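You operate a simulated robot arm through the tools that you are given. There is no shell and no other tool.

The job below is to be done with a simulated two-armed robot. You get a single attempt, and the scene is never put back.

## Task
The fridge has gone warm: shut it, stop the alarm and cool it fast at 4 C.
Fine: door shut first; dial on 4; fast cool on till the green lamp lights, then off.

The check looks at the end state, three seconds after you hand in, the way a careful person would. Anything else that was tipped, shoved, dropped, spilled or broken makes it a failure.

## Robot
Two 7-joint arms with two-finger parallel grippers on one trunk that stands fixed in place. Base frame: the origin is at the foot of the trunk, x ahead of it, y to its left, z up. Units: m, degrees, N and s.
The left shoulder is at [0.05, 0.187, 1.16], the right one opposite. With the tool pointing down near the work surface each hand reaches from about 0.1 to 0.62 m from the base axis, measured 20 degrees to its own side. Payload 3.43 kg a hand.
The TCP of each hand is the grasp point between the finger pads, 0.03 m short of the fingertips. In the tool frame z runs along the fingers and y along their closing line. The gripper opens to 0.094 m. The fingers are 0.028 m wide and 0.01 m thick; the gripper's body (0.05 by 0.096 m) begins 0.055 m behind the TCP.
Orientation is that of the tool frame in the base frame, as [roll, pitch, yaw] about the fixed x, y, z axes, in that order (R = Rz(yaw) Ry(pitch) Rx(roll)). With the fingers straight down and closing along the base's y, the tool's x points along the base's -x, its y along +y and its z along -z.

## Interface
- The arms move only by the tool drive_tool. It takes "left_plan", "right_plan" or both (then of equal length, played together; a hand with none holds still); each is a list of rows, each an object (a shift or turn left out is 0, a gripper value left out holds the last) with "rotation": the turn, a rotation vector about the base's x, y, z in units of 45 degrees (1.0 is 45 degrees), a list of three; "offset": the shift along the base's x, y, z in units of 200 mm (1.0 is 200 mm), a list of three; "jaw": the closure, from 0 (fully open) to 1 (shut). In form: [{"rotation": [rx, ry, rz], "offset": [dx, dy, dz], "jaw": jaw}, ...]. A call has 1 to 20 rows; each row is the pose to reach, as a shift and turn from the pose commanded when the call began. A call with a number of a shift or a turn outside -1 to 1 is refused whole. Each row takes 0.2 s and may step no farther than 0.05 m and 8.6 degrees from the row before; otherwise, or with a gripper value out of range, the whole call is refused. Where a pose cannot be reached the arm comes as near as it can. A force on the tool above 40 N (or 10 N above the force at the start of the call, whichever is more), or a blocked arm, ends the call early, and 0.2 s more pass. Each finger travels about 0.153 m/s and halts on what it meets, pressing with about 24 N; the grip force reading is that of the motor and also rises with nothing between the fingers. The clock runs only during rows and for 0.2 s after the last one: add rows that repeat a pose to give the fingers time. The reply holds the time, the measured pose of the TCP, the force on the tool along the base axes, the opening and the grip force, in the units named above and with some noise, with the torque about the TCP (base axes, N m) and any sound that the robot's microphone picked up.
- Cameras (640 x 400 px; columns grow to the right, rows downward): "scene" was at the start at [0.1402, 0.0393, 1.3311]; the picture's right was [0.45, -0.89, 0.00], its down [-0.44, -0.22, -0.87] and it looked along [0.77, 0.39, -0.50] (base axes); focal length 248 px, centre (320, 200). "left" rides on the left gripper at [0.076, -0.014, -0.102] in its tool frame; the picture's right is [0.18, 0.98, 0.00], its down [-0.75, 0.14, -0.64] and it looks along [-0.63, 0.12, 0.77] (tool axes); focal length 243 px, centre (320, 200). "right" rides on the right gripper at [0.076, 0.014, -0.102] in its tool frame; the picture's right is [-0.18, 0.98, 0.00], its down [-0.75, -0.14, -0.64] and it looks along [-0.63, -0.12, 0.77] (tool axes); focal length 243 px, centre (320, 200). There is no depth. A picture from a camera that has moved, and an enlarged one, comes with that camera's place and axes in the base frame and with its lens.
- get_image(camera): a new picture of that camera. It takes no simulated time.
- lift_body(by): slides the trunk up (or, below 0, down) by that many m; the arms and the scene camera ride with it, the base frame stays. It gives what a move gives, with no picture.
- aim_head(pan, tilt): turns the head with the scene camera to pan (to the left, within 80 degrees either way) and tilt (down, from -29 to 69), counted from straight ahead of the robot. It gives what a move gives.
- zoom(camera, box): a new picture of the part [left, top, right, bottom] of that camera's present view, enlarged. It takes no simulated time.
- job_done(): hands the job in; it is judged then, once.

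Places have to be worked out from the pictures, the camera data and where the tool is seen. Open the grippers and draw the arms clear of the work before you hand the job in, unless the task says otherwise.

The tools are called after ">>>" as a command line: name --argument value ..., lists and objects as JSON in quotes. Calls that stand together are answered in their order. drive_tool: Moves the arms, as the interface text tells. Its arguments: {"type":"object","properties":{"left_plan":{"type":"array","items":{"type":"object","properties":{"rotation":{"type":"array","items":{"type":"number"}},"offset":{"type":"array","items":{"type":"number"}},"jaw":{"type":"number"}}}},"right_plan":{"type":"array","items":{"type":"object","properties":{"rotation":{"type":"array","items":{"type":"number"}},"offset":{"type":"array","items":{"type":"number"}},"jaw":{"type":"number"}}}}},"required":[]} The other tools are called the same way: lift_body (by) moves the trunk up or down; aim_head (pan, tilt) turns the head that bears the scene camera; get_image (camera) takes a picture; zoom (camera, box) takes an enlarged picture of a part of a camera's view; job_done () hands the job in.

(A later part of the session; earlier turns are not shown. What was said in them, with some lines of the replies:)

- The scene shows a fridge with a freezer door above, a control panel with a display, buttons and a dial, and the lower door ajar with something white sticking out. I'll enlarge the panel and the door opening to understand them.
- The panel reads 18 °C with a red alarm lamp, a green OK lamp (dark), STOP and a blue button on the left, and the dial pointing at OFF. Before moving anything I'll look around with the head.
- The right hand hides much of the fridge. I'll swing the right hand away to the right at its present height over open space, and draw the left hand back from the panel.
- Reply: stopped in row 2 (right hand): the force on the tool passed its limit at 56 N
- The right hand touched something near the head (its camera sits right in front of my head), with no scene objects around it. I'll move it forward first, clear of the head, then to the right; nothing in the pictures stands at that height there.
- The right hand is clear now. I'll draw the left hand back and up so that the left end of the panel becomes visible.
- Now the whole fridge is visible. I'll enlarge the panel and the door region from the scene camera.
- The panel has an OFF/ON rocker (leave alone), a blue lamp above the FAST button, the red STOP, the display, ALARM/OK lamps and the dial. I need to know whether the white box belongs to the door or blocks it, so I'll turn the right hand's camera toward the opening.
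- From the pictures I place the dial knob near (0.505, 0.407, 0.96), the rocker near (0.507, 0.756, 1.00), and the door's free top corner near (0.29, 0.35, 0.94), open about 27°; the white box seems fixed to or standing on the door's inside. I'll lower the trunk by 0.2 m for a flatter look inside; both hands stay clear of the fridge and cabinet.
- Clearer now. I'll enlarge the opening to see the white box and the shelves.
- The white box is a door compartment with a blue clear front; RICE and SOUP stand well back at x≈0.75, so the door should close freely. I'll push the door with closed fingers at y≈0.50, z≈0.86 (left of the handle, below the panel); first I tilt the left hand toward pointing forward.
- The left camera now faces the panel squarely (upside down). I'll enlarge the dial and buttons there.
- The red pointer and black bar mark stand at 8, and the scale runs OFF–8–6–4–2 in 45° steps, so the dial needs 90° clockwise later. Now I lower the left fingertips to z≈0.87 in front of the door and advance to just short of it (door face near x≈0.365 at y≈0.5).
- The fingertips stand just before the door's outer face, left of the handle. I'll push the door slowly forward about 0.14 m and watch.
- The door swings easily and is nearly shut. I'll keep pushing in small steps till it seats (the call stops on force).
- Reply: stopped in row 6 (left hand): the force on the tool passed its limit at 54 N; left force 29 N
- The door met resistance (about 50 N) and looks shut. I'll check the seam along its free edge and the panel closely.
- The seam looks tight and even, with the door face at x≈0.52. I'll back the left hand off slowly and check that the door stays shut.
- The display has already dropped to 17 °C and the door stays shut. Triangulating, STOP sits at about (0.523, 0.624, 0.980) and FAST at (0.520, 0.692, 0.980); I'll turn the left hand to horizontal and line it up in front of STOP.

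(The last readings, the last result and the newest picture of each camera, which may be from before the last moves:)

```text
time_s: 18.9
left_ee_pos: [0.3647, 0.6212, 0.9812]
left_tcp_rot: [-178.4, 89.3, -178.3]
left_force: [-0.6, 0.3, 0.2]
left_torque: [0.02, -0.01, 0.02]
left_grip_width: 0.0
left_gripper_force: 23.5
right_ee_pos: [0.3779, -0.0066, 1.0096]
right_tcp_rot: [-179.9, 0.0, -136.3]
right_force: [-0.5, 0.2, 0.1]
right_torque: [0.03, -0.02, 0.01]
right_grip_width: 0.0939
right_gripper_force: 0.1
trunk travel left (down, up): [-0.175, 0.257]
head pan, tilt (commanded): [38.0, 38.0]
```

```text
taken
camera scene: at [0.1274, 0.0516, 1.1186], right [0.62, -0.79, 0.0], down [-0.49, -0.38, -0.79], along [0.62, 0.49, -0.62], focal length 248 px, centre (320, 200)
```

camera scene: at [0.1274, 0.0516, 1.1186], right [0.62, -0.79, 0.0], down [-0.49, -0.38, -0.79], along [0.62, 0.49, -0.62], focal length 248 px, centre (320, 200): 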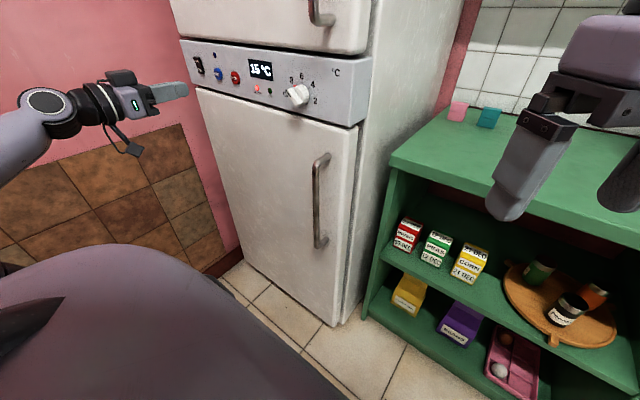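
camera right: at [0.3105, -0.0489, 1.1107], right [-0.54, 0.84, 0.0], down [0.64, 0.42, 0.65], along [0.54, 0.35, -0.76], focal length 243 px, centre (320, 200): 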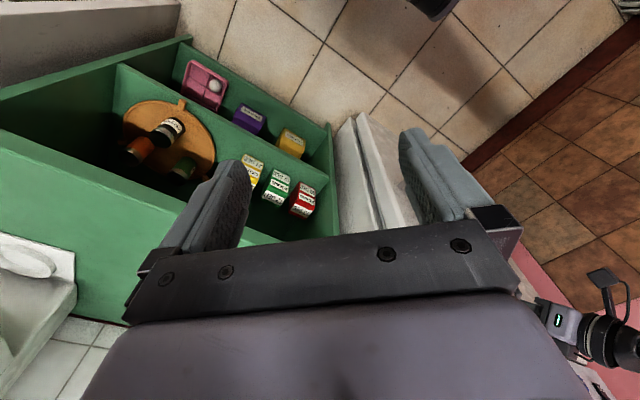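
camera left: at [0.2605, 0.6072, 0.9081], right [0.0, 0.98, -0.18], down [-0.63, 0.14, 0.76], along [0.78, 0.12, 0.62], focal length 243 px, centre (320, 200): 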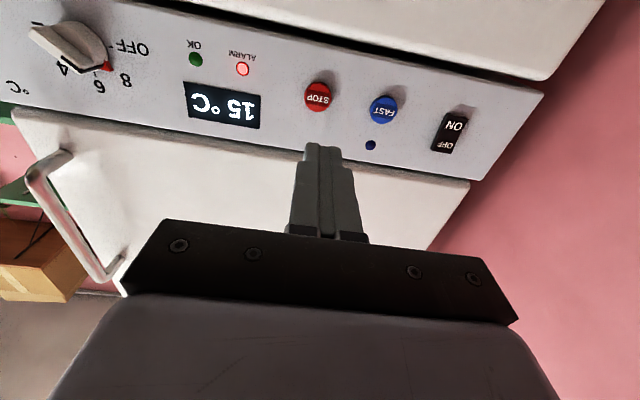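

The hand points straight at STOP (refined y≈0.620, z≈0.982, hand at 0.621, 0.981). I'll press it with small steps and draw back.

>>> drive_tool --left_plan '[{"offset": [0.25, 0, 0]}, {"offset": [0.5, 0, 0]}, {"offset": [0.575, 0, 0]}, {"offset": [0.6, 0, 0]}, {"offset": [0.625, 0, 0]}, {"offset": [0.65, 0, 0]}, {"offset": [0.67, 0, 0]}, {"offset": [0.5, 0, 0]}, {"offset": [0.35, 0, 0]}]'

>>> get_image --camera "left"

>>> zoom --camera "scene" --box '[175, 35, 375, 155]'

```text
time_s: 20.4
left_ee_pos: [0.4899, 0.6212, 0.98]
left_tcp_rot: [-172.6, 89.1, -172.6]
left_force: [-28.6, -8.1, 0.4]
left_torque: [0.24, -0.34, -0.26]
left_grip_width: 0.0
left_gripper_force: 23.4
right_ee_pos: [0.3753, -0.0068, 1.0097]
right_tcp_rot: [-179.9, 0.2, -136.5]
right_force: [1.2, -0.1, -0.5]
right_torque: [0.02, -0.03, 0.04]
right_grip_width: 0.0939
right_gripper_force: 0.1
trunk travel left (down, up): [-0.175, 0.257]
head pan, tilt (commanded): [38.0, 38.0]
heard: click
stopped in row 7 (left hand): the force on the tool passed its limit at 48 N (the readings are from after the stop); the commanded pose is now the measured one
```

```text
taken
camera left: at [0.3859, 0.6064, 0.9087], right [0.0, 0.98, -0.19], down [-0.63, 0.14, 0.76], along [0.78, 0.12, 0.62], focal length 243 px, centre (320, 200)
```

left: 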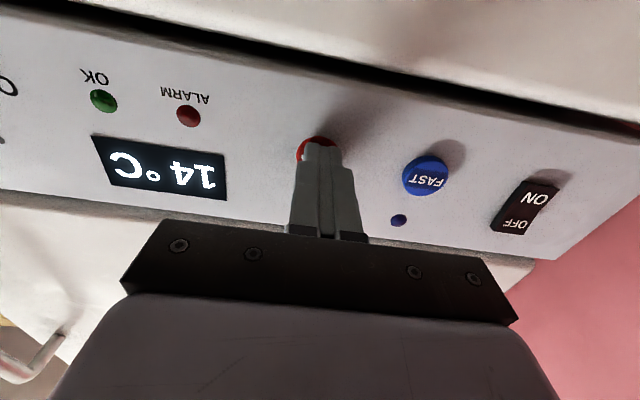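

```text
3.20 times, centred on (275, 95) of scene
camera zoom: at [0.1247, 0.0507, 1.1191], right [0.62, -0.79, 0.0], down [-0.48, -0.38, -0.79], along [0.62, 0.49, -0.61], focal length 793 px, centre (464, 536)
```

zoom: 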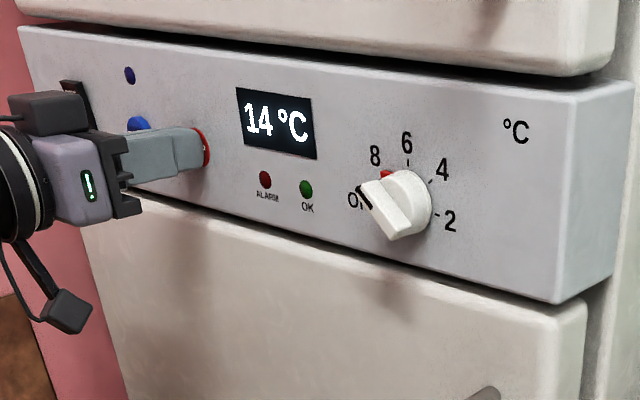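

Click heard and the alarm lamp is out; the display reads 14 °C. I'll back off, open the gripper and move in front of the dial, rolling the hand -45° so that the fingers can straddle the bar, which points to 8.

>>> drive_tool --left_plan '[{"offset": [-0.25, 0, 0]}, {"rotation": [-0.18, 0, 0], "offset": [-0.45, -0.1, 0]}, {"rotation": [-0.36, 0, 0], "offset": [-0.5, -0.32, 0], "jaw": 0.3}, {"rotation": [-0.54, 0, 0], "offset": [-0.5, -0.55, 0]}, {"rotation": [-0.72, 0, 0], "offset": [-0.5, -0.78, -0.01]}, {"rotation": [-0.9, 0, 0], "offset": [-0.5, -0.92, -0.02]}, {"rotation": [-1.0, 0, 0], "offset": [-0.5, -1.0, -0.03]}]'

>>> get_image --camera "left"

>>> zoom --camera "scene" --box '[175, 35, 375, 155]'

```text
time_s: 22.0
left_ee_pos: [0.3949, 0.422, 0.9734]
left_tcp_rot: [-91.2, 44.7, -91.7]
left_force: [0.4, -0.5, -0.8]
left_torque: [-0.01, 0.04, -0.02]
left_grip_width: 0.0656
left_gripper_force: 0.0
right_ee_pos: [0.3772, -0.0059, 1.0086]
right_tcp_rot: [-179.9, 0.0, -136.4]
right_force: [0.6, -0.5, 0.6]
right_torque: [-0.01, 0.02, -0.01]
right_grip_width: 0.0942
right_gripper_force: 0.0
trunk travel left (down, up): [-0.175, 0.257]
head pan, tilt (commanded): [38.0, 38.0]
```

```text
taken
camera left: at [0.2897, 0.3585, 0.9331], right [0.0, 0.56, -0.83], down [-0.63, 0.64, 0.44], along [0.78, 0.52, 0.35], focal length 243 px, centre (320, 200)
```

left: 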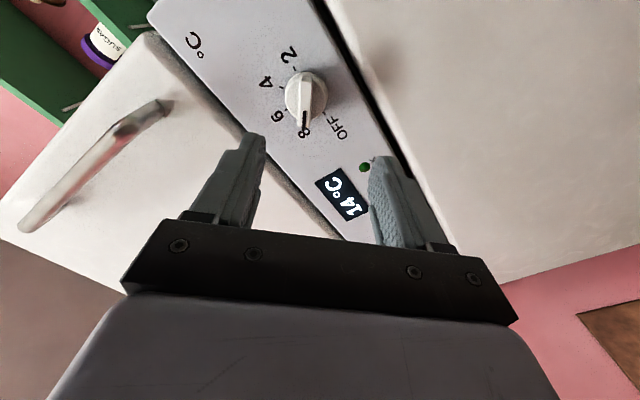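

```text
3.20 times, centred on (275, 95) of scene
camera zoom: at [0.1274, 0.0516, 1.1185], right [0.62, -0.79, 0.0], down [-0.49, -0.38, -0.79], along [0.62, 0.49, -0.62], focal length 793 px, centre (464, 536)
```

zoom: 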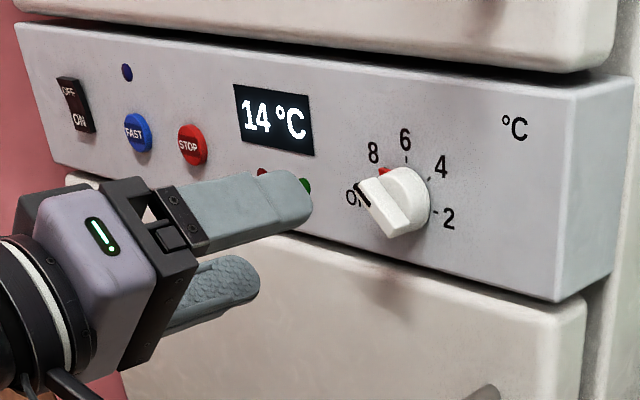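

The fingers stand either side of the bar's direction, as intended. I'll enlarge the left view to place the knob's centre and depth exactly.

>>> zoom --camera "left" --box '[230, 30, 390, 150]'

```text
3.33 times, centred on (310, 90) of left
camera zoom: at [0.2897, 0.3585, 0.9331], right [0.0, 0.56, -0.83], down [-0.63, 0.64, 0.44], along [0.78, 0.52, 0.35], focal length 809 px, centre (353, 567)
```

zoom: 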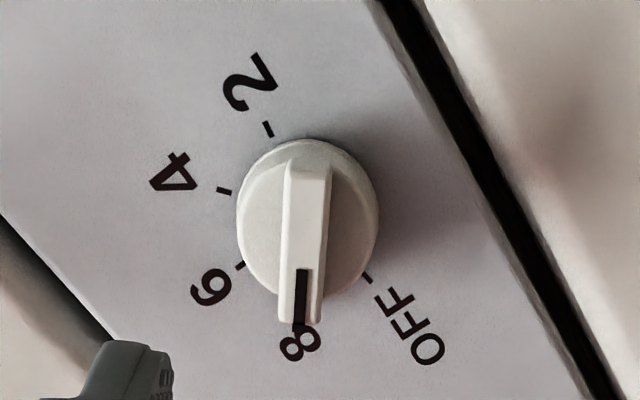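

The bar is about 12 mm thick, 38 mm long and its front lies near x≈0.495, with the knob's axis at (y 0.404, z 0.975). I'll narrow the jaw to about 32 mm, centre on the knob and come up to just in front of it.

>>> drive_tool --left_plan '[{"offset": [0.05, -0.05, 0.005], "jaw": 0.66}, {"offset": [0.15, -0.0875, 0.0075]}, {"offset": [0.25, -0.0875, 0.0075]}]'

>>> get_image --camera "left"

>>> zoom --camera "scene" --box '[225, 45, 375, 145]'

```text
time_s: 22.8
left_ee_pos: [0.4428, 0.4036, 0.9771]
left_tcp_rot: [-91.0, 44.8, -91.6]
left_force: [0.4, 0.5, -0.4]
left_torque: [-0.04, 0.01, -0.02]
left_grip_width: 0.0318
left_gripper_force: 0.0
right_ee_pos: [0.3778, -0.0068, 1.0093]
right_tcp_rot: [-179.9, 0.0, -136.5]
right_force: [-0.4, -0.5, -0.3]
right_torque: [0.01, 0.02, 0.03]
right_grip_width: 0.094
right_gripper_force: 0.1
trunk travel left (down, up): [-0.175, 0.257]
head pan, tilt (commanded): [38.0, 38.0]
```

```text
taken
camera left: at [0.3379, 0.3406, 0.9365], right [0.0, 0.56, -0.83], down [-0.63, 0.64, 0.44], along [0.78, 0.52, 0.35], focal length 243 px, centre (320, 200)
```

left: 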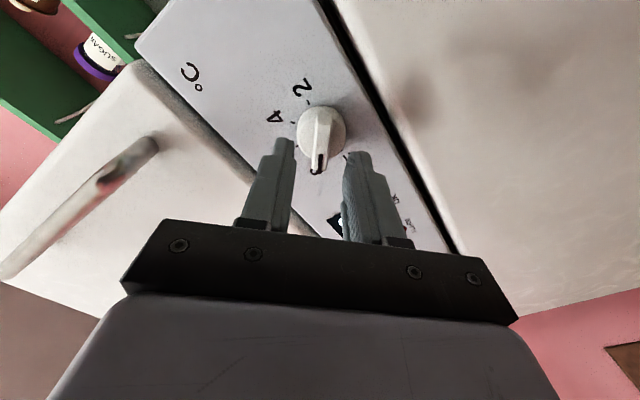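

```text
4.00 times, centred on (300, 95) of scene
camera zoom: at [0.1274, 0.0517, 1.1185], right [0.62, -0.79, 0.0], down [-0.49, -0.38, -0.79], along [0.62, 0.49, -0.62], focal length 991 px, centre (400, 620)
```

zoom: 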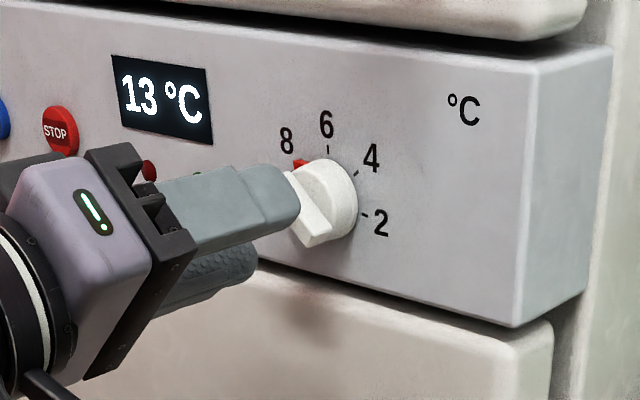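

The bar lies centred between the fingers in the left view. I'll advance about 33 mm so the fingertips flank the bar without reaching the disc.

>>> drive_tool --left_plan '[{"offset": [0.06, 0, 0]}, {"offset": [0.11, 0, 0]}, {"offset": [0.14, 0, 0]}, {"offset": [0.165, 0, 0]}]'

>>> get_image --camera "left"

>>> zoom --camera "scene" --box '[225, 45, 375, 145]'

```text
time_s: 23.8
left_ee_pos: [0.4708, 0.4039, 0.974]
left_tcp_rot: [-91.2, 44.8, -91.6]
left_force: [-38.6, 4.1, -3.0]
left_torque: [0.01, -0.28, 0.25]
left_grip_width: 0.0319
left_gripper_force: 0.0
right_ee_pos: [0.3744, -0.0058, 1.0093]
right_tcp_rot: [-179.8, 0.2, -136.4]
right_force: [-0.2, 0.3, 0.5]
right_torque: [-0.01, 0.0, 0.02]
right_grip_width: 0.0941
right_gripper_force: 0.0
trunk travel left (down, up): [-0.175, 0.257]
head pan, tilt (commanded): [38.0, 38.0]
```

```text
taken
camera left: at [0.3677, 0.341, 0.9342], right [0.0, 0.56, -0.83], down [-0.63, 0.64, 0.44], along [0.78, 0.52, 0.35], focal length 243 px, centre (320, 200)
```

left: 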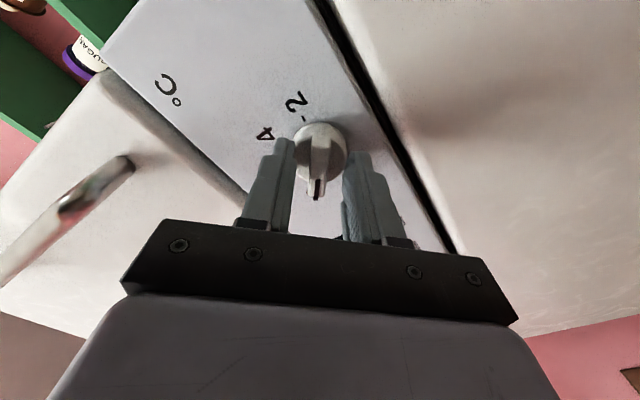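

```text
4.00 times, centred on (300, 95) of scene
camera zoom: at [0.1239, 0.0521, 1.119], right [0.62, -0.79, 0.0], down [-0.48, -0.38, -0.79], along [0.62, 0.48, -0.61], focal length 991 px, centre (400, 620)
```

zoom: 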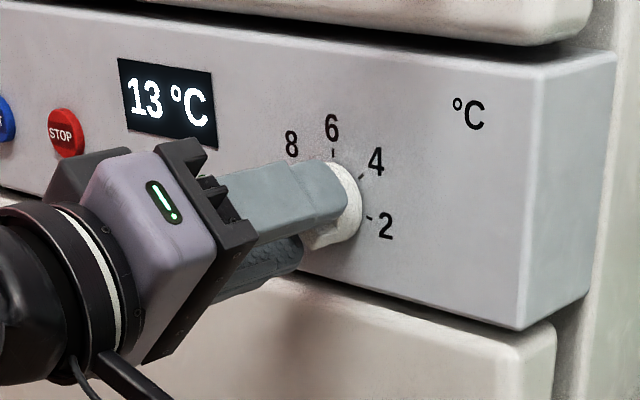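

The fingertips touch the knob's disc (−39 N), so the disc face is at x≈0.501. I'll back off about 6 mm and close on the bar.

>>> drive_tool --left_plan '[{"offset": [-0.03, 0, 0]}, {"offset": [-0.03, 0, 0], "jaw": 1}, {"offset": [-0.03, 0, 0]}, {"offset": [-0.03, 0, 0]}]'

>>> get_image --camera "left"

```text
time_s: 24.8
left_ee_pos: [0.4708, 0.4047, 0.9756]
left_tcp_rot: [-91.0, 44.9, -91.5]
left_force: [14.0, 2.8, 7.0]
left_torque: [0.0, 0.77, -0.86]
left_grip_width: 0.0108
left_gripper_force: 44.2
right_ee_pos: [0.3787, -0.007, 1.0072]
right_tcp_rot: [179.9, 0.0, -136.4]
right_force: [0.2, 0.8, 0.1]
right_torque: [0.03, 0.03, -0.01]
right_grip_width: 0.0942
right_gripper_force: 0.1
trunk travel left (down, up): [-0.175, 0.257]
head pan, tilt (commanded): [38.0, 38.0]
```

```text
taken
camera left: at [0.3662, 0.3409, 0.9345], right [0.0, 0.56, -0.83], down [-0.63, 0.64, 0.44], along [0.78, 0.52, 0.35], focal length 243 px, centre (320, 200)
```

left: 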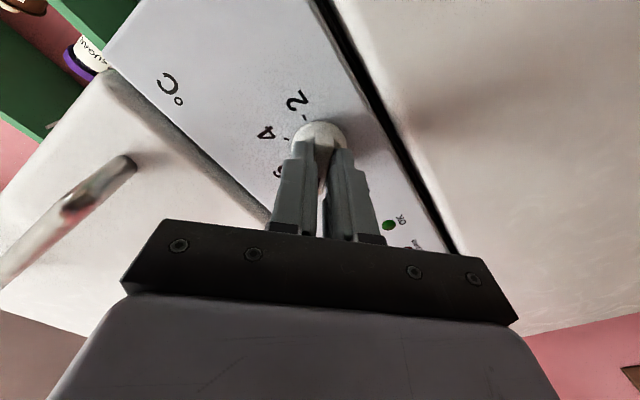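

The fingers hold the bar (10.8 mm wide). Now I turn clockwise as seen from the front — positive about x — first by 45°, easing off the pull by 3 mm.

>>> drive_tool --left_plan '[{"rotation": [0.1, 0, 0], "offset": [0.015, 0, 0]}, {"rotation": [0.25, 0, 0], "offset": [0.015, 0, 0]}, {"rotation": [0.4, 0, 0], "offset": [0.015, 0, 0]}, {"rotation": [0.55, 0, 0], "offset": [0.015, 0, 0]}, {"rotation": [0.7, 0, 0], "offset": [0.015, 0, 0]}, {"rotation": [0.85, 0, 0], "offset": [0.015, 0, 0]}, {"rotation": [1.0, 0, 0], "offset": [0.015, 0, 0]}]'

>>> get_image --camera "left"

>>> zoom --camera "scene" --box '[225, 45, 375, 145]'

```text
time_s: 26.4
left_ee_pos: [0.4703, 0.4055, 0.9743]
left_tcp_rot: [-177.6, 89.0, -177.6]
left_force: [-21.8, 8.4, 7.6]
left_torque: [-0.04, 1.04, 0.16]
left_grip_width: 0.0108
left_gripper_force: 44.4
right_ee_pos: [0.376, -0.0063, 1.0089]
right_tcp_rot: [-179.8, 0.1, -136.5]
right_force: [-0.4, -0.7, -0.7]
right_torque: [-0.02, -0.01, -0.02]
right_grip_width: 0.0939
right_gripper_force: 0.0
trunk travel left (down, up): [-0.175, 0.257]
head pan, tilt (commanded): [38.0, 38.0]
```

```text
taken
camera left: at [0.3663, 0.3901, 0.9022], right [-0.01, 0.98, -0.18], down [-0.63, 0.14, 0.77], along [0.78, 0.12, 0.62], focal length 243 px, centre (320, 200)
```

left: 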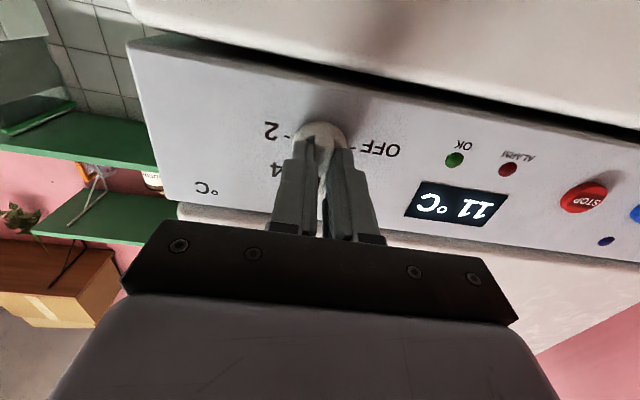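

```text
4.00 times, centred on (300, 95) of scene
camera zoom: at [0.1251, 0.052, 1.119], right [0.62, -0.79, 0.0], down [-0.48, -0.38, -0.79], along [0.62, 0.48, -0.61], focal length 991 px, centre (400, 620)
```

zoom: 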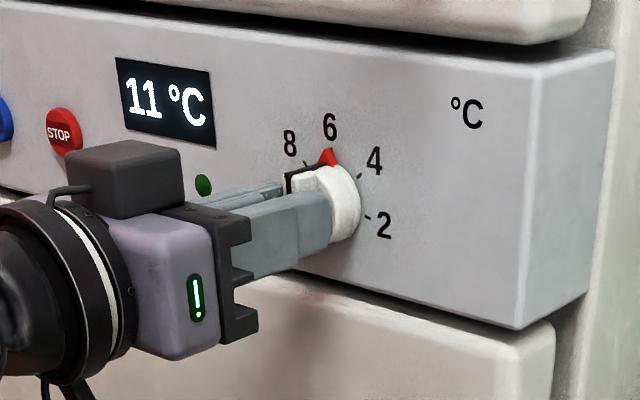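

The red pointer is now at 6. I'll turn another 45° to 4, easing back 2 mm to cut the axial push.

>>> drive_tool --left_plan '[{"rotation": [0.15, 0, 0], "offset": [-0.008, 0, 0]}, {"rotation": [0.3, 0, 0], "offset": [-0.008, 0, 0]}, {"rotation": [0.45, 0, 0], "offset": [-0.008, 0, 0]}, {"rotation": [0.6, 0, 0], "offset": [-0.008, 0, 0]}, {"rotation": [0.75, 0, 0], "offset": [-0.008, 0, 0]}, {"rotation": [0.9, 0, 0], "offset": [-0.008, 0, 0]}, {"rotation": [1.0, 0, 0], "offset": [-0.008, 0, 0]}]'

>>> zoom --camera "left" --box '[180, 40, 480, 240]'

>>> zoom --camera "scene" --box '[225, 45, 375, 145]'

```text
time_s: 28.0
left_ee_pos: [0.4709, 0.4055, 0.9741]
left_tcp_rot: [90.8, 45.1, 91.6]
left_force: [-21.8, 14.2, 2.8]
left_torque: [-0.01, -0.74, -0.52]
left_grip_width: 0.0108
left_gripper_force: 44.4
right_ee_pos: [0.375, -0.0039, 1.0096]
right_tcp_rot: [-179.7, 0.1, -136.4]
right_force: [-0.7, -0.6, -0.4]
right_torque: [0.02, -0.05, 0.01]
right_grip_width: 0.0941
right_gripper_force: 0.0
trunk travel left (down, up): [-0.175, 0.257]
head pan, tilt (commanded): [38.0, 38.0]
```

```text
2.00 times, centred on (330, 140) of left
camera zoom: at [0.3664, 0.4475, 0.9138], right [-0.01, 0.83, 0.56], down [-0.63, -0.44, 0.64], along [0.78, -0.35, 0.52], focal length 485 px, centre (300, 320)
```

zoom: 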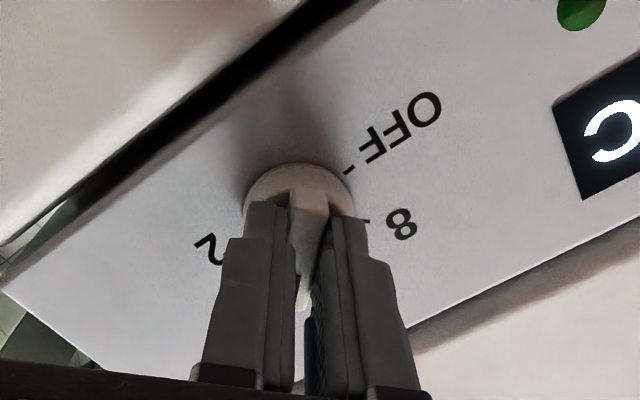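

```text
4.00 times, centred on (300, 95) of scene
camera zoom: at [0.1251, 0.0528, 1.1188], right [0.62, -0.79, 0.0], down [-0.48, -0.38, -0.79], along [0.62, 0.48, -0.61], focal length 991 px, centre (400, 620)
```

zoom: 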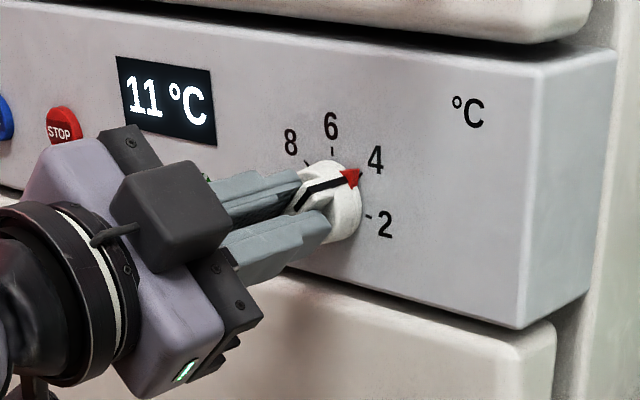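

The red pointer now stands at 4. I'll open the fingers and back straight off, then check the dial.

>>> drive_tool --left_plan '[{"offset": [-0.01, 0, 0], "jaw": 0.6}, {"offset": [-0.01, 0, 0]}, {"offset": [-0.1, 0, 0]}, {"offset": [-0.3, 0, 0]}]'

>>> zoom --camera "scene" --box '[225, 45, 375, 145]'

>>> zoom --camera "left" --box '[180, 0, 480, 200]'

```text
time_s: 29.0
left_ee_pos: [0.4102, 0.4046, 0.9724]
left_tcp_rot: [91.1, 45.1, 91.4]
left_force: [-0.4, -0.1, 0.9]
left_torque: [0.02, -0.04, -0.02]
left_grip_width: 0.0374
left_gripper_force: 0.1
right_ee_pos: [0.3777, -0.0057, 1.0074]
right_tcp_rot: [179.9, 0.1, -136.4]
right_force: [0.0, 0.0, -0.5]
right_torque: [0.02, 0.01, 0.0]
right_grip_width: 0.0941
right_gripper_force: 0.0
trunk travel left (down, up): [-0.175, 0.257]
head pan, tilt (commanded): [38.0, 38.0]
```

```text
4.00 times, centred on (300, 95) of scene
camera zoom: at [0.1275, 0.0515, 1.1186], right [0.62, -0.79, 0.0], down [-0.49, -0.38, -0.79], along [0.62, 0.49, -0.62], focal length 991 px, centre (400, 620)
```

zoom: 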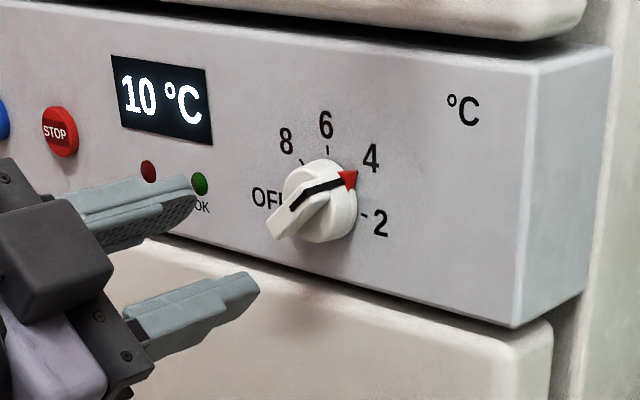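

```text
2.00 times, centred on (330, 100) of left
camera zoom: at [0.3064, 0.4453, 0.912], right [0.0, 0.83, 0.56], down [-0.63, -0.44, 0.64], along [0.78, -0.35, 0.52], focal length 485 px, centre (300, 400)
```

zoom: 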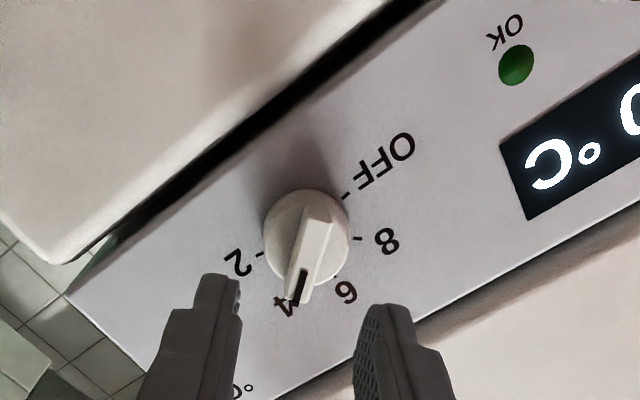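

The dial reads 4 exactly. The display shows 10 °C; now I close the fingers, roll back to level and travel toward FAST.

>>> drive_tool --left_plan '[{"rotation": [-0.18, 0, 0], "offset": [-0.02, 0.2, 0.01], "jaw": 1}, {"rotation": [-0.36, 0, 0], "offset": [-0.03, 0.42, 0.02]}, {"rotation": [-0.54, 0, 0], "offset": [-0.03, 0.64, 0.03]}, {"rotation": [-0.72, 0, 0], "offset": [-0.03, 0.84, 0.04]}, {"rotation": [-0.9, 0, 0], "offset": [-0.03, 1.0, 0.045]}, {"rotation": [-1.0, 0, 0], "offset": [-0.03, 1.0, 0.048]}]'

>>> drive_tool --left_plan '[{"offset": [0, 0.22, 0]}, {"offset": [0, 0.43, 0]}]'

>>> get_image --camera "left"

```text
time_s: 30.4
left_ee_pos: [0.4067, 0.6043, 0.9828]
left_tcp_rot: [-172.1, 88.9, -172.1]
left_force: [0.3, 0.4, -0.1]
left_torque: [0.0, 0.02, -0.01]
left_grip_width: 0.0
left_gripper_force: 23.9
right_ee_pos: [0.3772, -0.0054, 1.0086]
right_tcp_rot: [-180.0, 0.1, -136.4]
right_force: [0.1, 0.6, 0.0]
right_torque: [0.03, -0.01, -0.03]
right_grip_width: 0.094
right_gripper_force: 0.2
trunk travel left (down, up): [-0.175, 0.257]
head pan, tilt (commanded): [38.0, 38.0]
```

```text
time_s: 31.0
left_ee_pos: [0.406, 0.6899, 0.9813]
left_tcp_rot: [-172.4, 88.8, -172.2]
left_force: [0.0, -0.6, -0.4]
left_torque: [0.0, 0.02, 0.02]
left_grip_width: 0.0
left_gripper_force: 24.4
right_ee_pos: [0.3775, -0.0065, 1.0079]
right_tcp_rot: [180.0, 0.0, -136.4]
right_force: [0.2, 0.1, 0.6]
right_torque: [-0.01, -0.02, -0.03]
right_grip_width: 0.0942
right_gripper_force: 0.1
trunk travel left (down, up): [-0.175, 0.257]
head pan, tilt (commanded): [38.0, 38.0]
```

```text
taken
camera left: at [0.3013, 0.6749, 0.9084], right [0.0, 0.98, -0.19], down [-0.63, 0.14, 0.77], along [0.78, 0.12, 0.61], focal length 243 px, centre (320, 200)
```

left: 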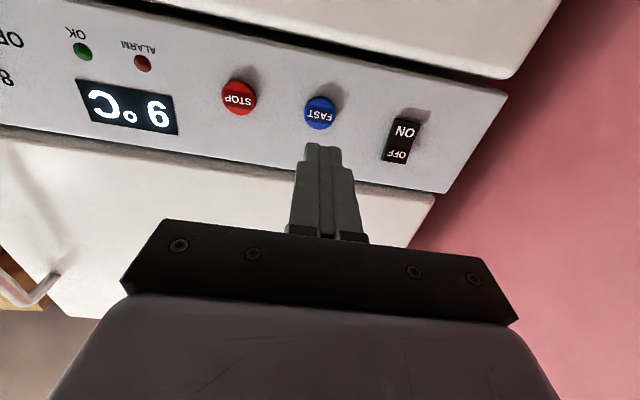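

FAST lies straight ahead of the fingertips (column 320, matching row), display 9 °C. I'll press it once and draw back.

>>> drive_tool --left_plan '[{"offset": [0.22, 0, 0]}, {"offset": [0.35, 0, 0]}, {"offset": [0.39, 0, 0]}, {"offset": [0.42, 0, 0]}, {"offset": [0.44, 0, 0]}, {"offset": [0.35, 0, 0]}, {"offset": [0.2, 0, 0]}]'

>>> get_image --camera "left"

>>> zoom --camera "scene" --box '[175, 35, 375, 155]'

```text
time_s: 32.6
left_ee_pos: [0.4461, 0.6905, 0.9827]
left_tcp_rot: [-172.3, 88.8, -172.2]
left_force: [-0.8, -0.1, 0.1]
left_torque: [0.02, -0.03, 0.02]
left_grip_width: 0.0002
left_gripper_force: 23.9
right_ee_pos: [0.3771, -0.0047, 1.0084]
right_tcp_rot: [180.0, 0.1, -136.4]
right_force: [-0.9, -0.9, -0.1]
right_torque: [-0.03, 0.02, -0.02]
right_grip_width: 0.0937
right_gripper_force: 0.1
trunk travel left (down, up): [-0.175, 0.257]
head pan, tilt (commanded): [38.0, 38.0]
heard: click
```

```text
taken
camera left: at [0.342, 0.6754, 0.9106], right [-0.01, 0.98, -0.19], down [-0.63, 0.14, 0.77], along [0.78, 0.12, 0.62], focal length 243 px, centre (320, 200)
```

left: 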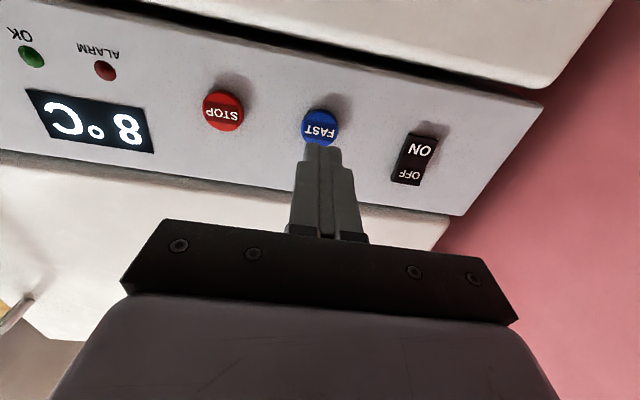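

```text
3.20 times, centred on (275, 95) of scene
camera zoom: at [0.1275, 0.0516, 1.1186], right [0.62, -0.79, 0.0], down [-0.49, -0.38, -0.79], along [0.62, 0.49, -0.62], focal length 793 px, centre (464, 536)
```

zoom: 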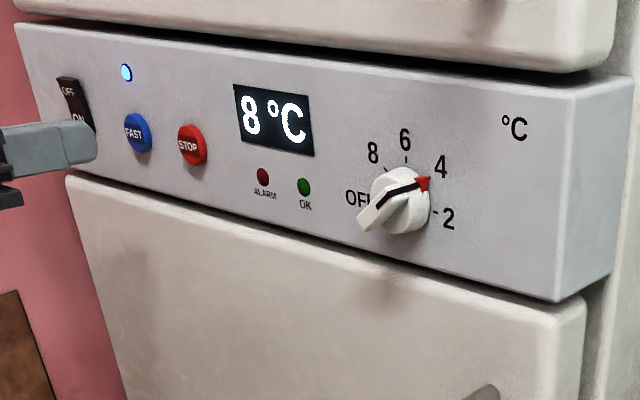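

The blue lamp is lit, so fast cool is on; the display shows 8 °C. I hold the hand ready and let about a second pass before looking at the lamp again.

>>> drive_tool --left_plan '[{"offset": [0, 0, 0]}, {"offset": [0, 0, 0]}, {"offset": [0, 0, 0]}, {"offset": [0, 0, 0]}]'

>>> zoom --camera "scene" --box '[175, 35, 375, 155]'

```text
time_s: 33.6
left_ee_pos: [0.4463, 0.6902, 0.9833]
left_tcp_rot: [-173.5, 88.9, -173.4]
left_force: [0.2, -0.6, 0.4]
left_torque: [0.02, -0.02, 0.01]
left_grip_width: 0.0
left_gripper_force: 23.4
right_ee_pos: [0.3776, -0.0056, 1.0079]
right_tcp_rot: [-179.9, 0.0, -136.5]
right_force: [-1.1, 0.4, 0.0]
right_torque: [0.0, -0.01, 0.01]
right_grip_width: 0.0942
right_gripper_force: 0.1
trunk travel left (down, up): [-0.175, 0.257]
head pan, tilt (commanded): [38.0, 38.0]
```

```text
3.20 times, centred on (275, 95) of scene
camera zoom: at [0.1274, 0.0516, 1.1186], right [0.62, -0.79, 0.0], down [-0.49, -0.38, -0.79], along [0.62, 0.49, -0.62], focal length 793 px, centre (464, 536)
```

zoom: 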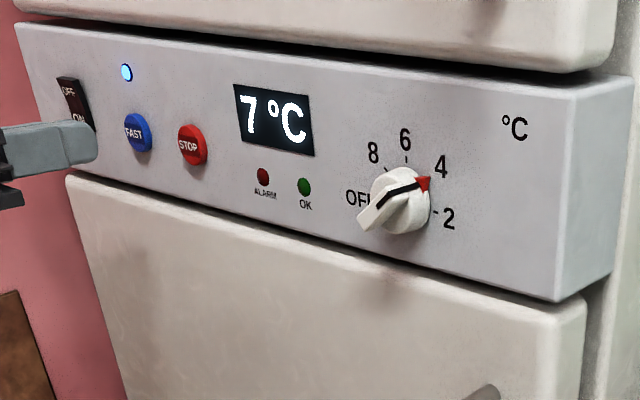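

The display shows 7 °C, and the green lamp is still dark. I wait another second.

>>> drive_tool --left_plan '[{"offset": [0, 0, 0]}, {"offset": [0, 0, 0]}, {"offset": [0, 0, 0]}, {"offset": [0, 0, 0]}]'

>>> zoom --camera "scene" --box '[175, 35, 375, 155]'

```text
time_s: 34.6
left_ee_pos: [0.4465, 0.6897, 0.9826]
left_tcp_rot: [-173.1, 88.9, -173.0]
left_force: [0.0, 0.5, 0.2]
left_torque: [0.01, 0.02, 0.01]
left_grip_width: 0.0
left_gripper_force: 24.6
right_ee_pos: [0.3776, -0.0066, 1.0082]
right_tcp_rot: [-180.0, 0.1, -136.5]
right_force: [0.7, 0.0, -0.1]
right_torque: [0.0, -0.02, -0.01]
right_grip_width: 0.0942
right_gripper_force: 0.0
trunk travel left (down, up): [-0.175, 0.257]
head pan, tilt (commanded): [38.0, 38.0]
```

```text
3.20 times, centred on (275, 95) of scene
camera zoom: at [0.1274, 0.0516, 1.1186], right [0.62, -0.79, 0.0], down [-0.49, -0.38, -0.79], along [0.62, 0.49, -0.62], focal length 793 px, centre (464, 536)
```

zoom: 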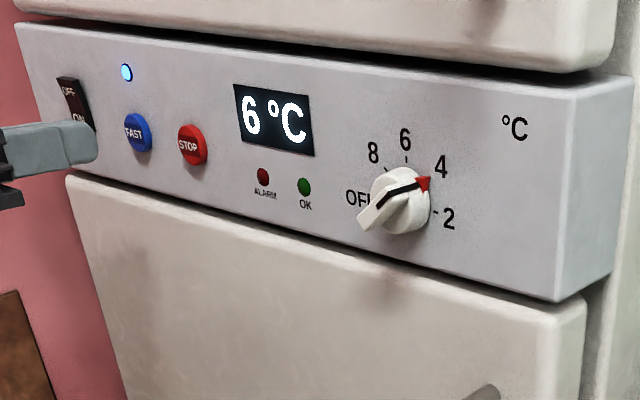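

Now 6 °C, green lamp still dark; another second.

>>> drive_tool --left_plan '[{"offset": [0, 0, 0]}, {"offset": [0, 0, 0]}, {"offset": [0, 0, 0]}, {"offset": [0, 0, 0]}]'

>>> zoom --camera "scene" --box '[175, 35, 375, 155]'

```text
time_s: 35.6
left_ee_pos: [0.447, 0.6906, 0.9812]
left_tcp_rot: [-173.3, 89.0, -173.4]
left_force: [-0.6, 1.4, -0.3]
left_torque: [0.0, 0.02, -0.02]
left_grip_width: 0.0
left_gripper_force: 24.0
right_ee_pos: [0.377, -0.0066, 1.0082]
right_tcp_rot: [-180.0, 0.0, -136.4]
right_force: [0.1, -0.2, 0.5]
right_torque: [0.0, 0.02, 0.0]
right_grip_width: 0.094
right_gripper_force: 0.1
trunk travel left (down, up): [-0.175, 0.257]
head pan, tilt (commanded): [38.0, 38.0]
```

```text
3.20 times, centred on (275, 95) of scene
camera zoom: at [0.1274, 0.0516, 1.1186], right [0.62, -0.79, 0.0], down [-0.49, -0.38, -0.79], along [0.62, 0.49, -0.62], focal length 793 px, centre (464, 536)
```

zoom: 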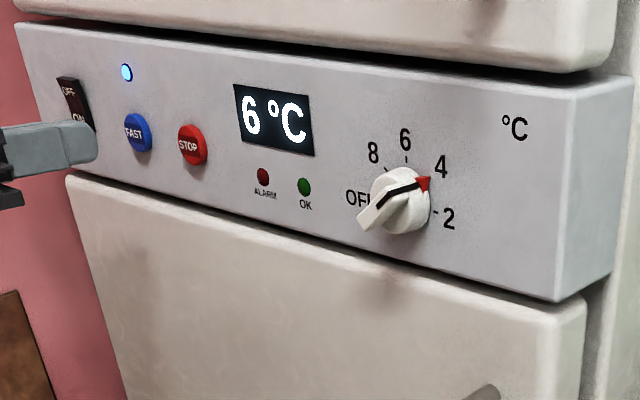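

Still 6 °C and the green lamp dark; I wait another second.

>>> drive_tool --left_plan '[{"offset": [0, 0, 0]}, {"offset": [0, 0, 0]}, {"offset": [0, 0, 0]}, {"offset": [0, 0, 0]}]'

>>> zoom --camera "scene" --box '[175, 35, 375, 155]'

```text
time_s: 36.6
left_ee_pos: [0.4467, 0.6912, 0.9823]
left_tcp_rot: [-173.4, 88.8, -173.3]
left_force: [0.3, 0.3, -0.8]
left_torque: [0.02, 0.03, -0.01]
left_grip_width: 0.0002
left_gripper_force: 23.9
right_ee_pos: [0.3774, -0.0056, 1.0084]
right_tcp_rot: [-180.0, 0.0, -136.5]
right_force: [0.2, 0.6, 0.6]
right_torque: [0.0, -0.04, 0.0]
right_grip_width: 0.0939
right_gripper_force: 0.0
trunk travel left (down, up): [-0.175, 0.257]
head pan, tilt (commanded): [38.0, 38.0]
```

```text
3.20 times, centred on (275, 95) of scene
camera zoom: at [0.1274, 0.0516, 1.1186], right [0.62, -0.79, 0.0], down [-0.49, -0.38, -0.79], along [0.62, 0.49, -0.62], focal length 793 px, centre (464, 536)
```

zoom: 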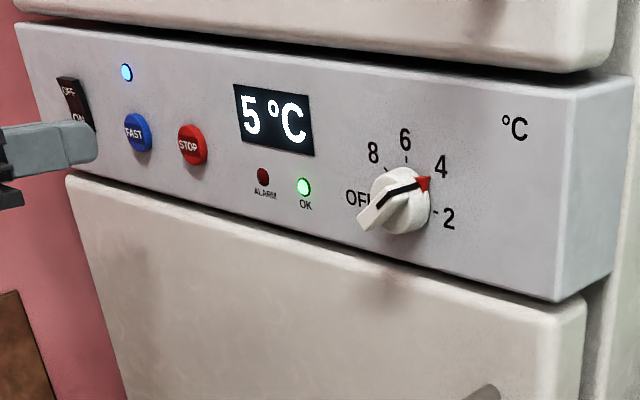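

The green OK lamp is lit. I press FAST once more right away to switch fast cool off, then draw back.

>>> drive_tool --left_plan '[{"offset": [0.15, 0, 0]}, {"offset": [0.19, 0, 0]}, {"offset": [0.22, 0, 0]}, {"offset": [0.24, 0, 0]}, {"offset": [0.15, 0, 0]}, {"offset": [-0.05, 0, 0]}]'

>>> zoom --camera "scene" --box '[175, 35, 375, 155]'

```text
time_s: 38.0
left_ee_pos: [0.4367, 0.6913, 0.9844]
left_tcp_rot: [-170.3, 89.0, -170.3]
left_force: [-0.5, 1.8, -0.5]
left_torque: [-0.03, 0.0, -0.03]
left_grip_width: 0.0
left_gripper_force: 24.1
right_ee_pos: [0.3779, -0.0065, 1.0075]
right_tcp_rot: [-179.9, 0.0, -136.4]
right_force: [0.6, 0.0, -0.8]
right_torque: [0.02, -0.03, 0.01]
right_grip_width: 0.094
right_gripper_force: 0.2
trunk travel left (down, up): [-0.175, 0.257]
head pan, tilt (commanded): [38.0, 38.0]
heard: click
```

```text
3.20 times, centred on (275, 95) of scene
camera zoom: at [0.1276, 0.0516, 1.1186], right [0.62, -0.79, 0.0], down [-0.49, -0.38, -0.79], along [0.62, 0.49, -0.62], focal length 793 px, centre (464, 536)
```

zoom: 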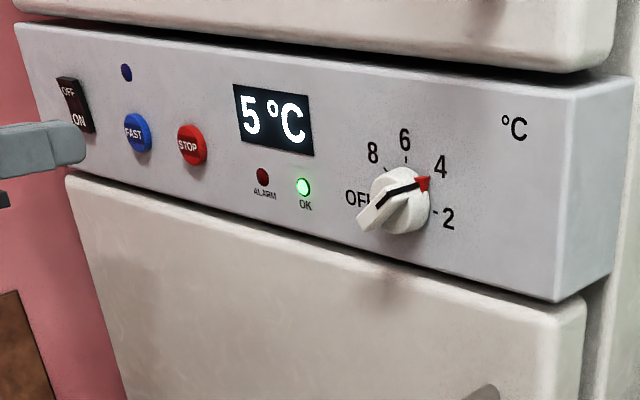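

The blue lamp is off and the green one stays lit. I'll draw the left arm well back from the fridge and open the gripper.

>>> drive_tool --left_plan '[{"offset": [-0.2, 0, 0], "jaw": 0.5}, {"offset": [-0.4, -0.1, 0.0], "jaw": 0}, {"offset": [-0.6, -0.2, 0.05]}, {"offset": [-0.75, -0.35, 0.1]}, {"offset": [-0.85, -0.5, 0.15]}]'

>>> get_image --camera "scene"

>>> get_image --camera "left"

>>> zoom --camera "scene" --box '[175, 35, 375, 155]'

>>> zoom --camera "right" --box '[320, 90, 480, 240]'

```text
time_s: 39.2
left_ee_pos: [0.2641, 0.5907, 1.0134]
left_tcp_rot: [-170.0, 88.9, -169.9]
left_force: [-0.1, -0.7, -0.7]
left_torque: [-0.01, -0.03, -0.04]
left_grip_width: 0.094
left_gripper_force: 0.0
right_ee_pos: [0.3773, -0.0059, 1.0082]
right_tcp_rot: [-179.8, 0.1, -136.4]
right_force: [0.3, -0.4, -0.4]
right_torque: [0.04, 0.02, 0.01]
right_grip_width: 0.0939
right_gripper_force: 0.0
trunk travel left (down, up): [-0.175, 0.257]
head pan, tilt (commanded): [38.0, 38.0]
```

```text
taken
camera scene: at [0.1272, 0.052, 1.1186], right [0.62, -0.79, 0.0], down [-0.48, -0.38, -0.79], along [0.62, 0.48, -0.62], focal length 248 px, centre (320, 200)
```

scene: 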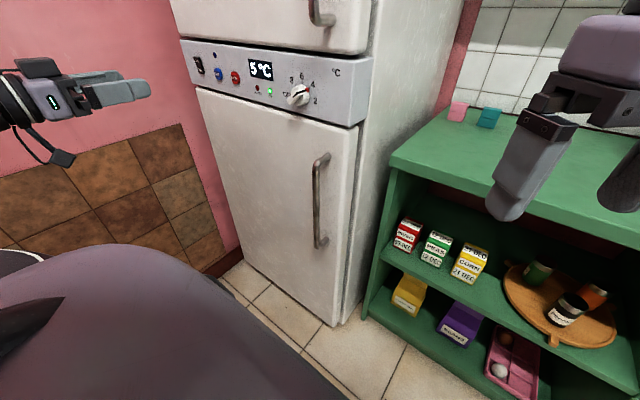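

```text
taken
camera left: at [0.1606, 0.5763, 0.9416], right [0.0, 0.98, -0.19], down [-0.63, 0.14, 0.77], along [0.78, 0.12, 0.62], focal length 243 px, centre (320, 200)
```

left: 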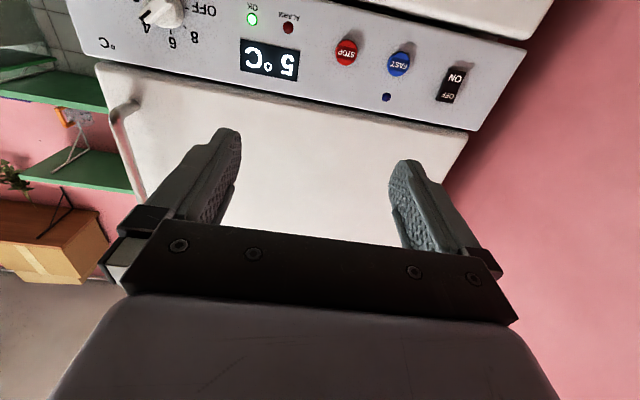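

```text
3.20 times, centred on (275, 95) of scene
camera zoom: at [0.1272, 0.052, 1.1186], right [0.62, -0.79, 0.0], down [-0.48, -0.38, -0.79], along [0.62, 0.48, -0.62], focal length 793 px, centre (464, 536)
```

zoom: 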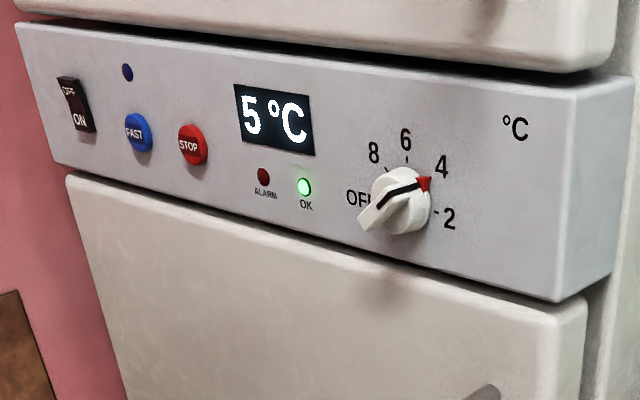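

```text
2.67 times, centred on (400, 165) of right
camera zoom: at [0.3131, -0.0476, 1.1096], right [-0.54, 0.84, 0.0], down [0.64, 0.42, 0.64], along [0.54, 0.35, -0.77], focal length 647 px, centre (107, 293)
```

zoom: 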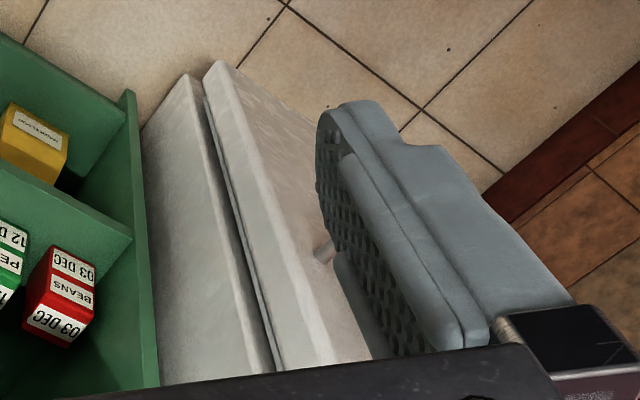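

Door shut, alarm lamp out, dial at 4, green lamp on, blue lamp off, arm clear. I'll glance to the right to make sure nothing there was disturbed by the early bump of the right hand.

>>> aim_head --pan -20 --tilt 30

>>> get_image --camera "scene"

>>> aim_head --pan 38 --tilt 30

>>> get_image --camera "scene"

```text
time_s: 40.5
left_ee_pos: [0.2662, 0.5915, 1.0133]
left_tcp_rot: [-173.2, 88.9, -173.1]
left_force: [0.3, 0.1, 0.3]
left_torque: [-0.03, -0.02, -0.01]
left_grip_width: 0.0943
left_gripper_force: 0.0
right_ee_pos: [0.3781, -0.0061, 1.0079]
right_tcp_rot: [180.0, 0.0, -136.4]
right_force: [-0.7, 0.6, 0.4]
right_torque: [0.01, 0.0, -0.01]
right_grip_width: 0.094
right_gripper_force: 0.1
trunk travel left (down, up): [-0.175, 0.257]
head pan, tilt (commanded): [-20.0, 30.0]
```

```text
taken
camera scene: at [0.1444, -0.0324, 1.1309], right [-0.34, -0.94, 0.0], down [-0.47, 0.17, -0.87], along [0.81, -0.3, -0.5], focal length 248 px, centre (320, 200)
```

scene: 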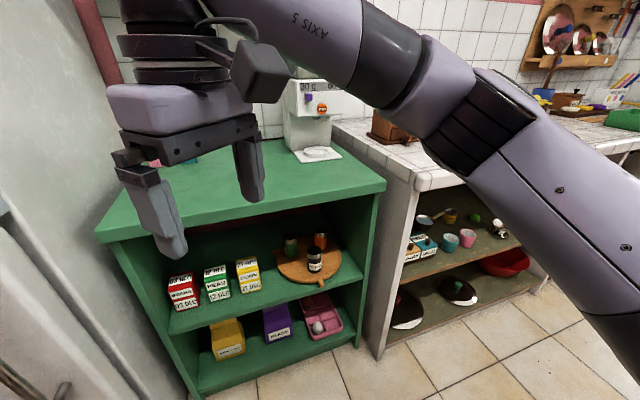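

```text
time_s: 41.7
left_ee_pos: [0.2655, 0.59, 1.0129]
left_tcp_rot: [-173.2, 88.9, -173.1]
left_force: [-0.2, 0.3, 1.0]
left_torque: [-0.01, 0.0, 0.03]
left_grip_width: 0.0939
left_gripper_force: 0.1
right_ee_pos: [0.3764, -0.006, 1.0075]
right_tcp_rot: [-180.0, 0.0, -136.4]
right_force: [-0.8, -0.5, 0.0]
right_torque: [0.04, -0.01, -0.01]
right_grip_width: 0.094
right_gripper_force: 0.0
trunk travel left (down, up): [-0.175, 0.257]
head pan, tilt (commanded): [38.0, 30.0]
```

```text
taken
camera scene: at [0.1307, 0.0541, 1.1309], right [0.62, -0.79, 0.0], down [-0.39, -0.31, -0.87], along [0.68, 0.53, -0.5], focal length 248 px, centre (320, 200)
```

scene: 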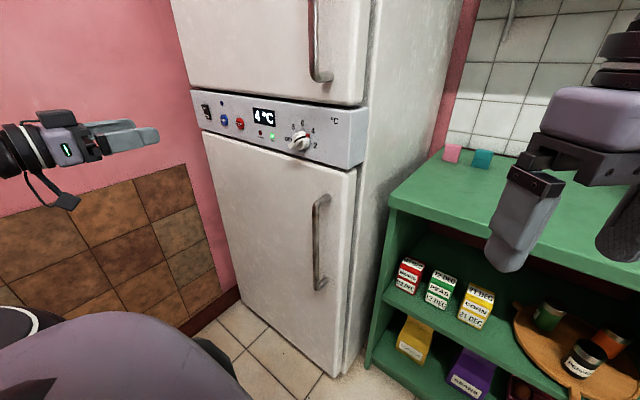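

The display now reads 4 °C with the green lamp lit and the blue lamp dark. The door is shut, the items on the green cabinet and the counter look as they did at the start, and both hands are open and clear. I hand the job in.

>>> job_done

```text
The job is handed in.
```

The fridge is shut, the alarm is off, the dial is on 4, and fast cool has been run and switched off. I handed the job in with the display at 4 °C.

- **Door:** I pushed it closed before touching anything else. It stayed shut once the hand was away, and the temperature began to fall.
- **Alarm:** I pressed STOP once, and the alarm lamp went out.
- **Dial:** It was on 8, and I turned it to 4.
- **Fast cool:** I pressed FAST and the blue lamp lit. When the green OK lamp lit at 5 °C I pressed it again, and the blue lamp went out.

Early on the right hand hit something near the robot's own head and stopped at 56 N. No scene objects were around it, and the later pictures showed nothing else tipped or moved. Both grippers were open and clear of the fridge when I handed in.
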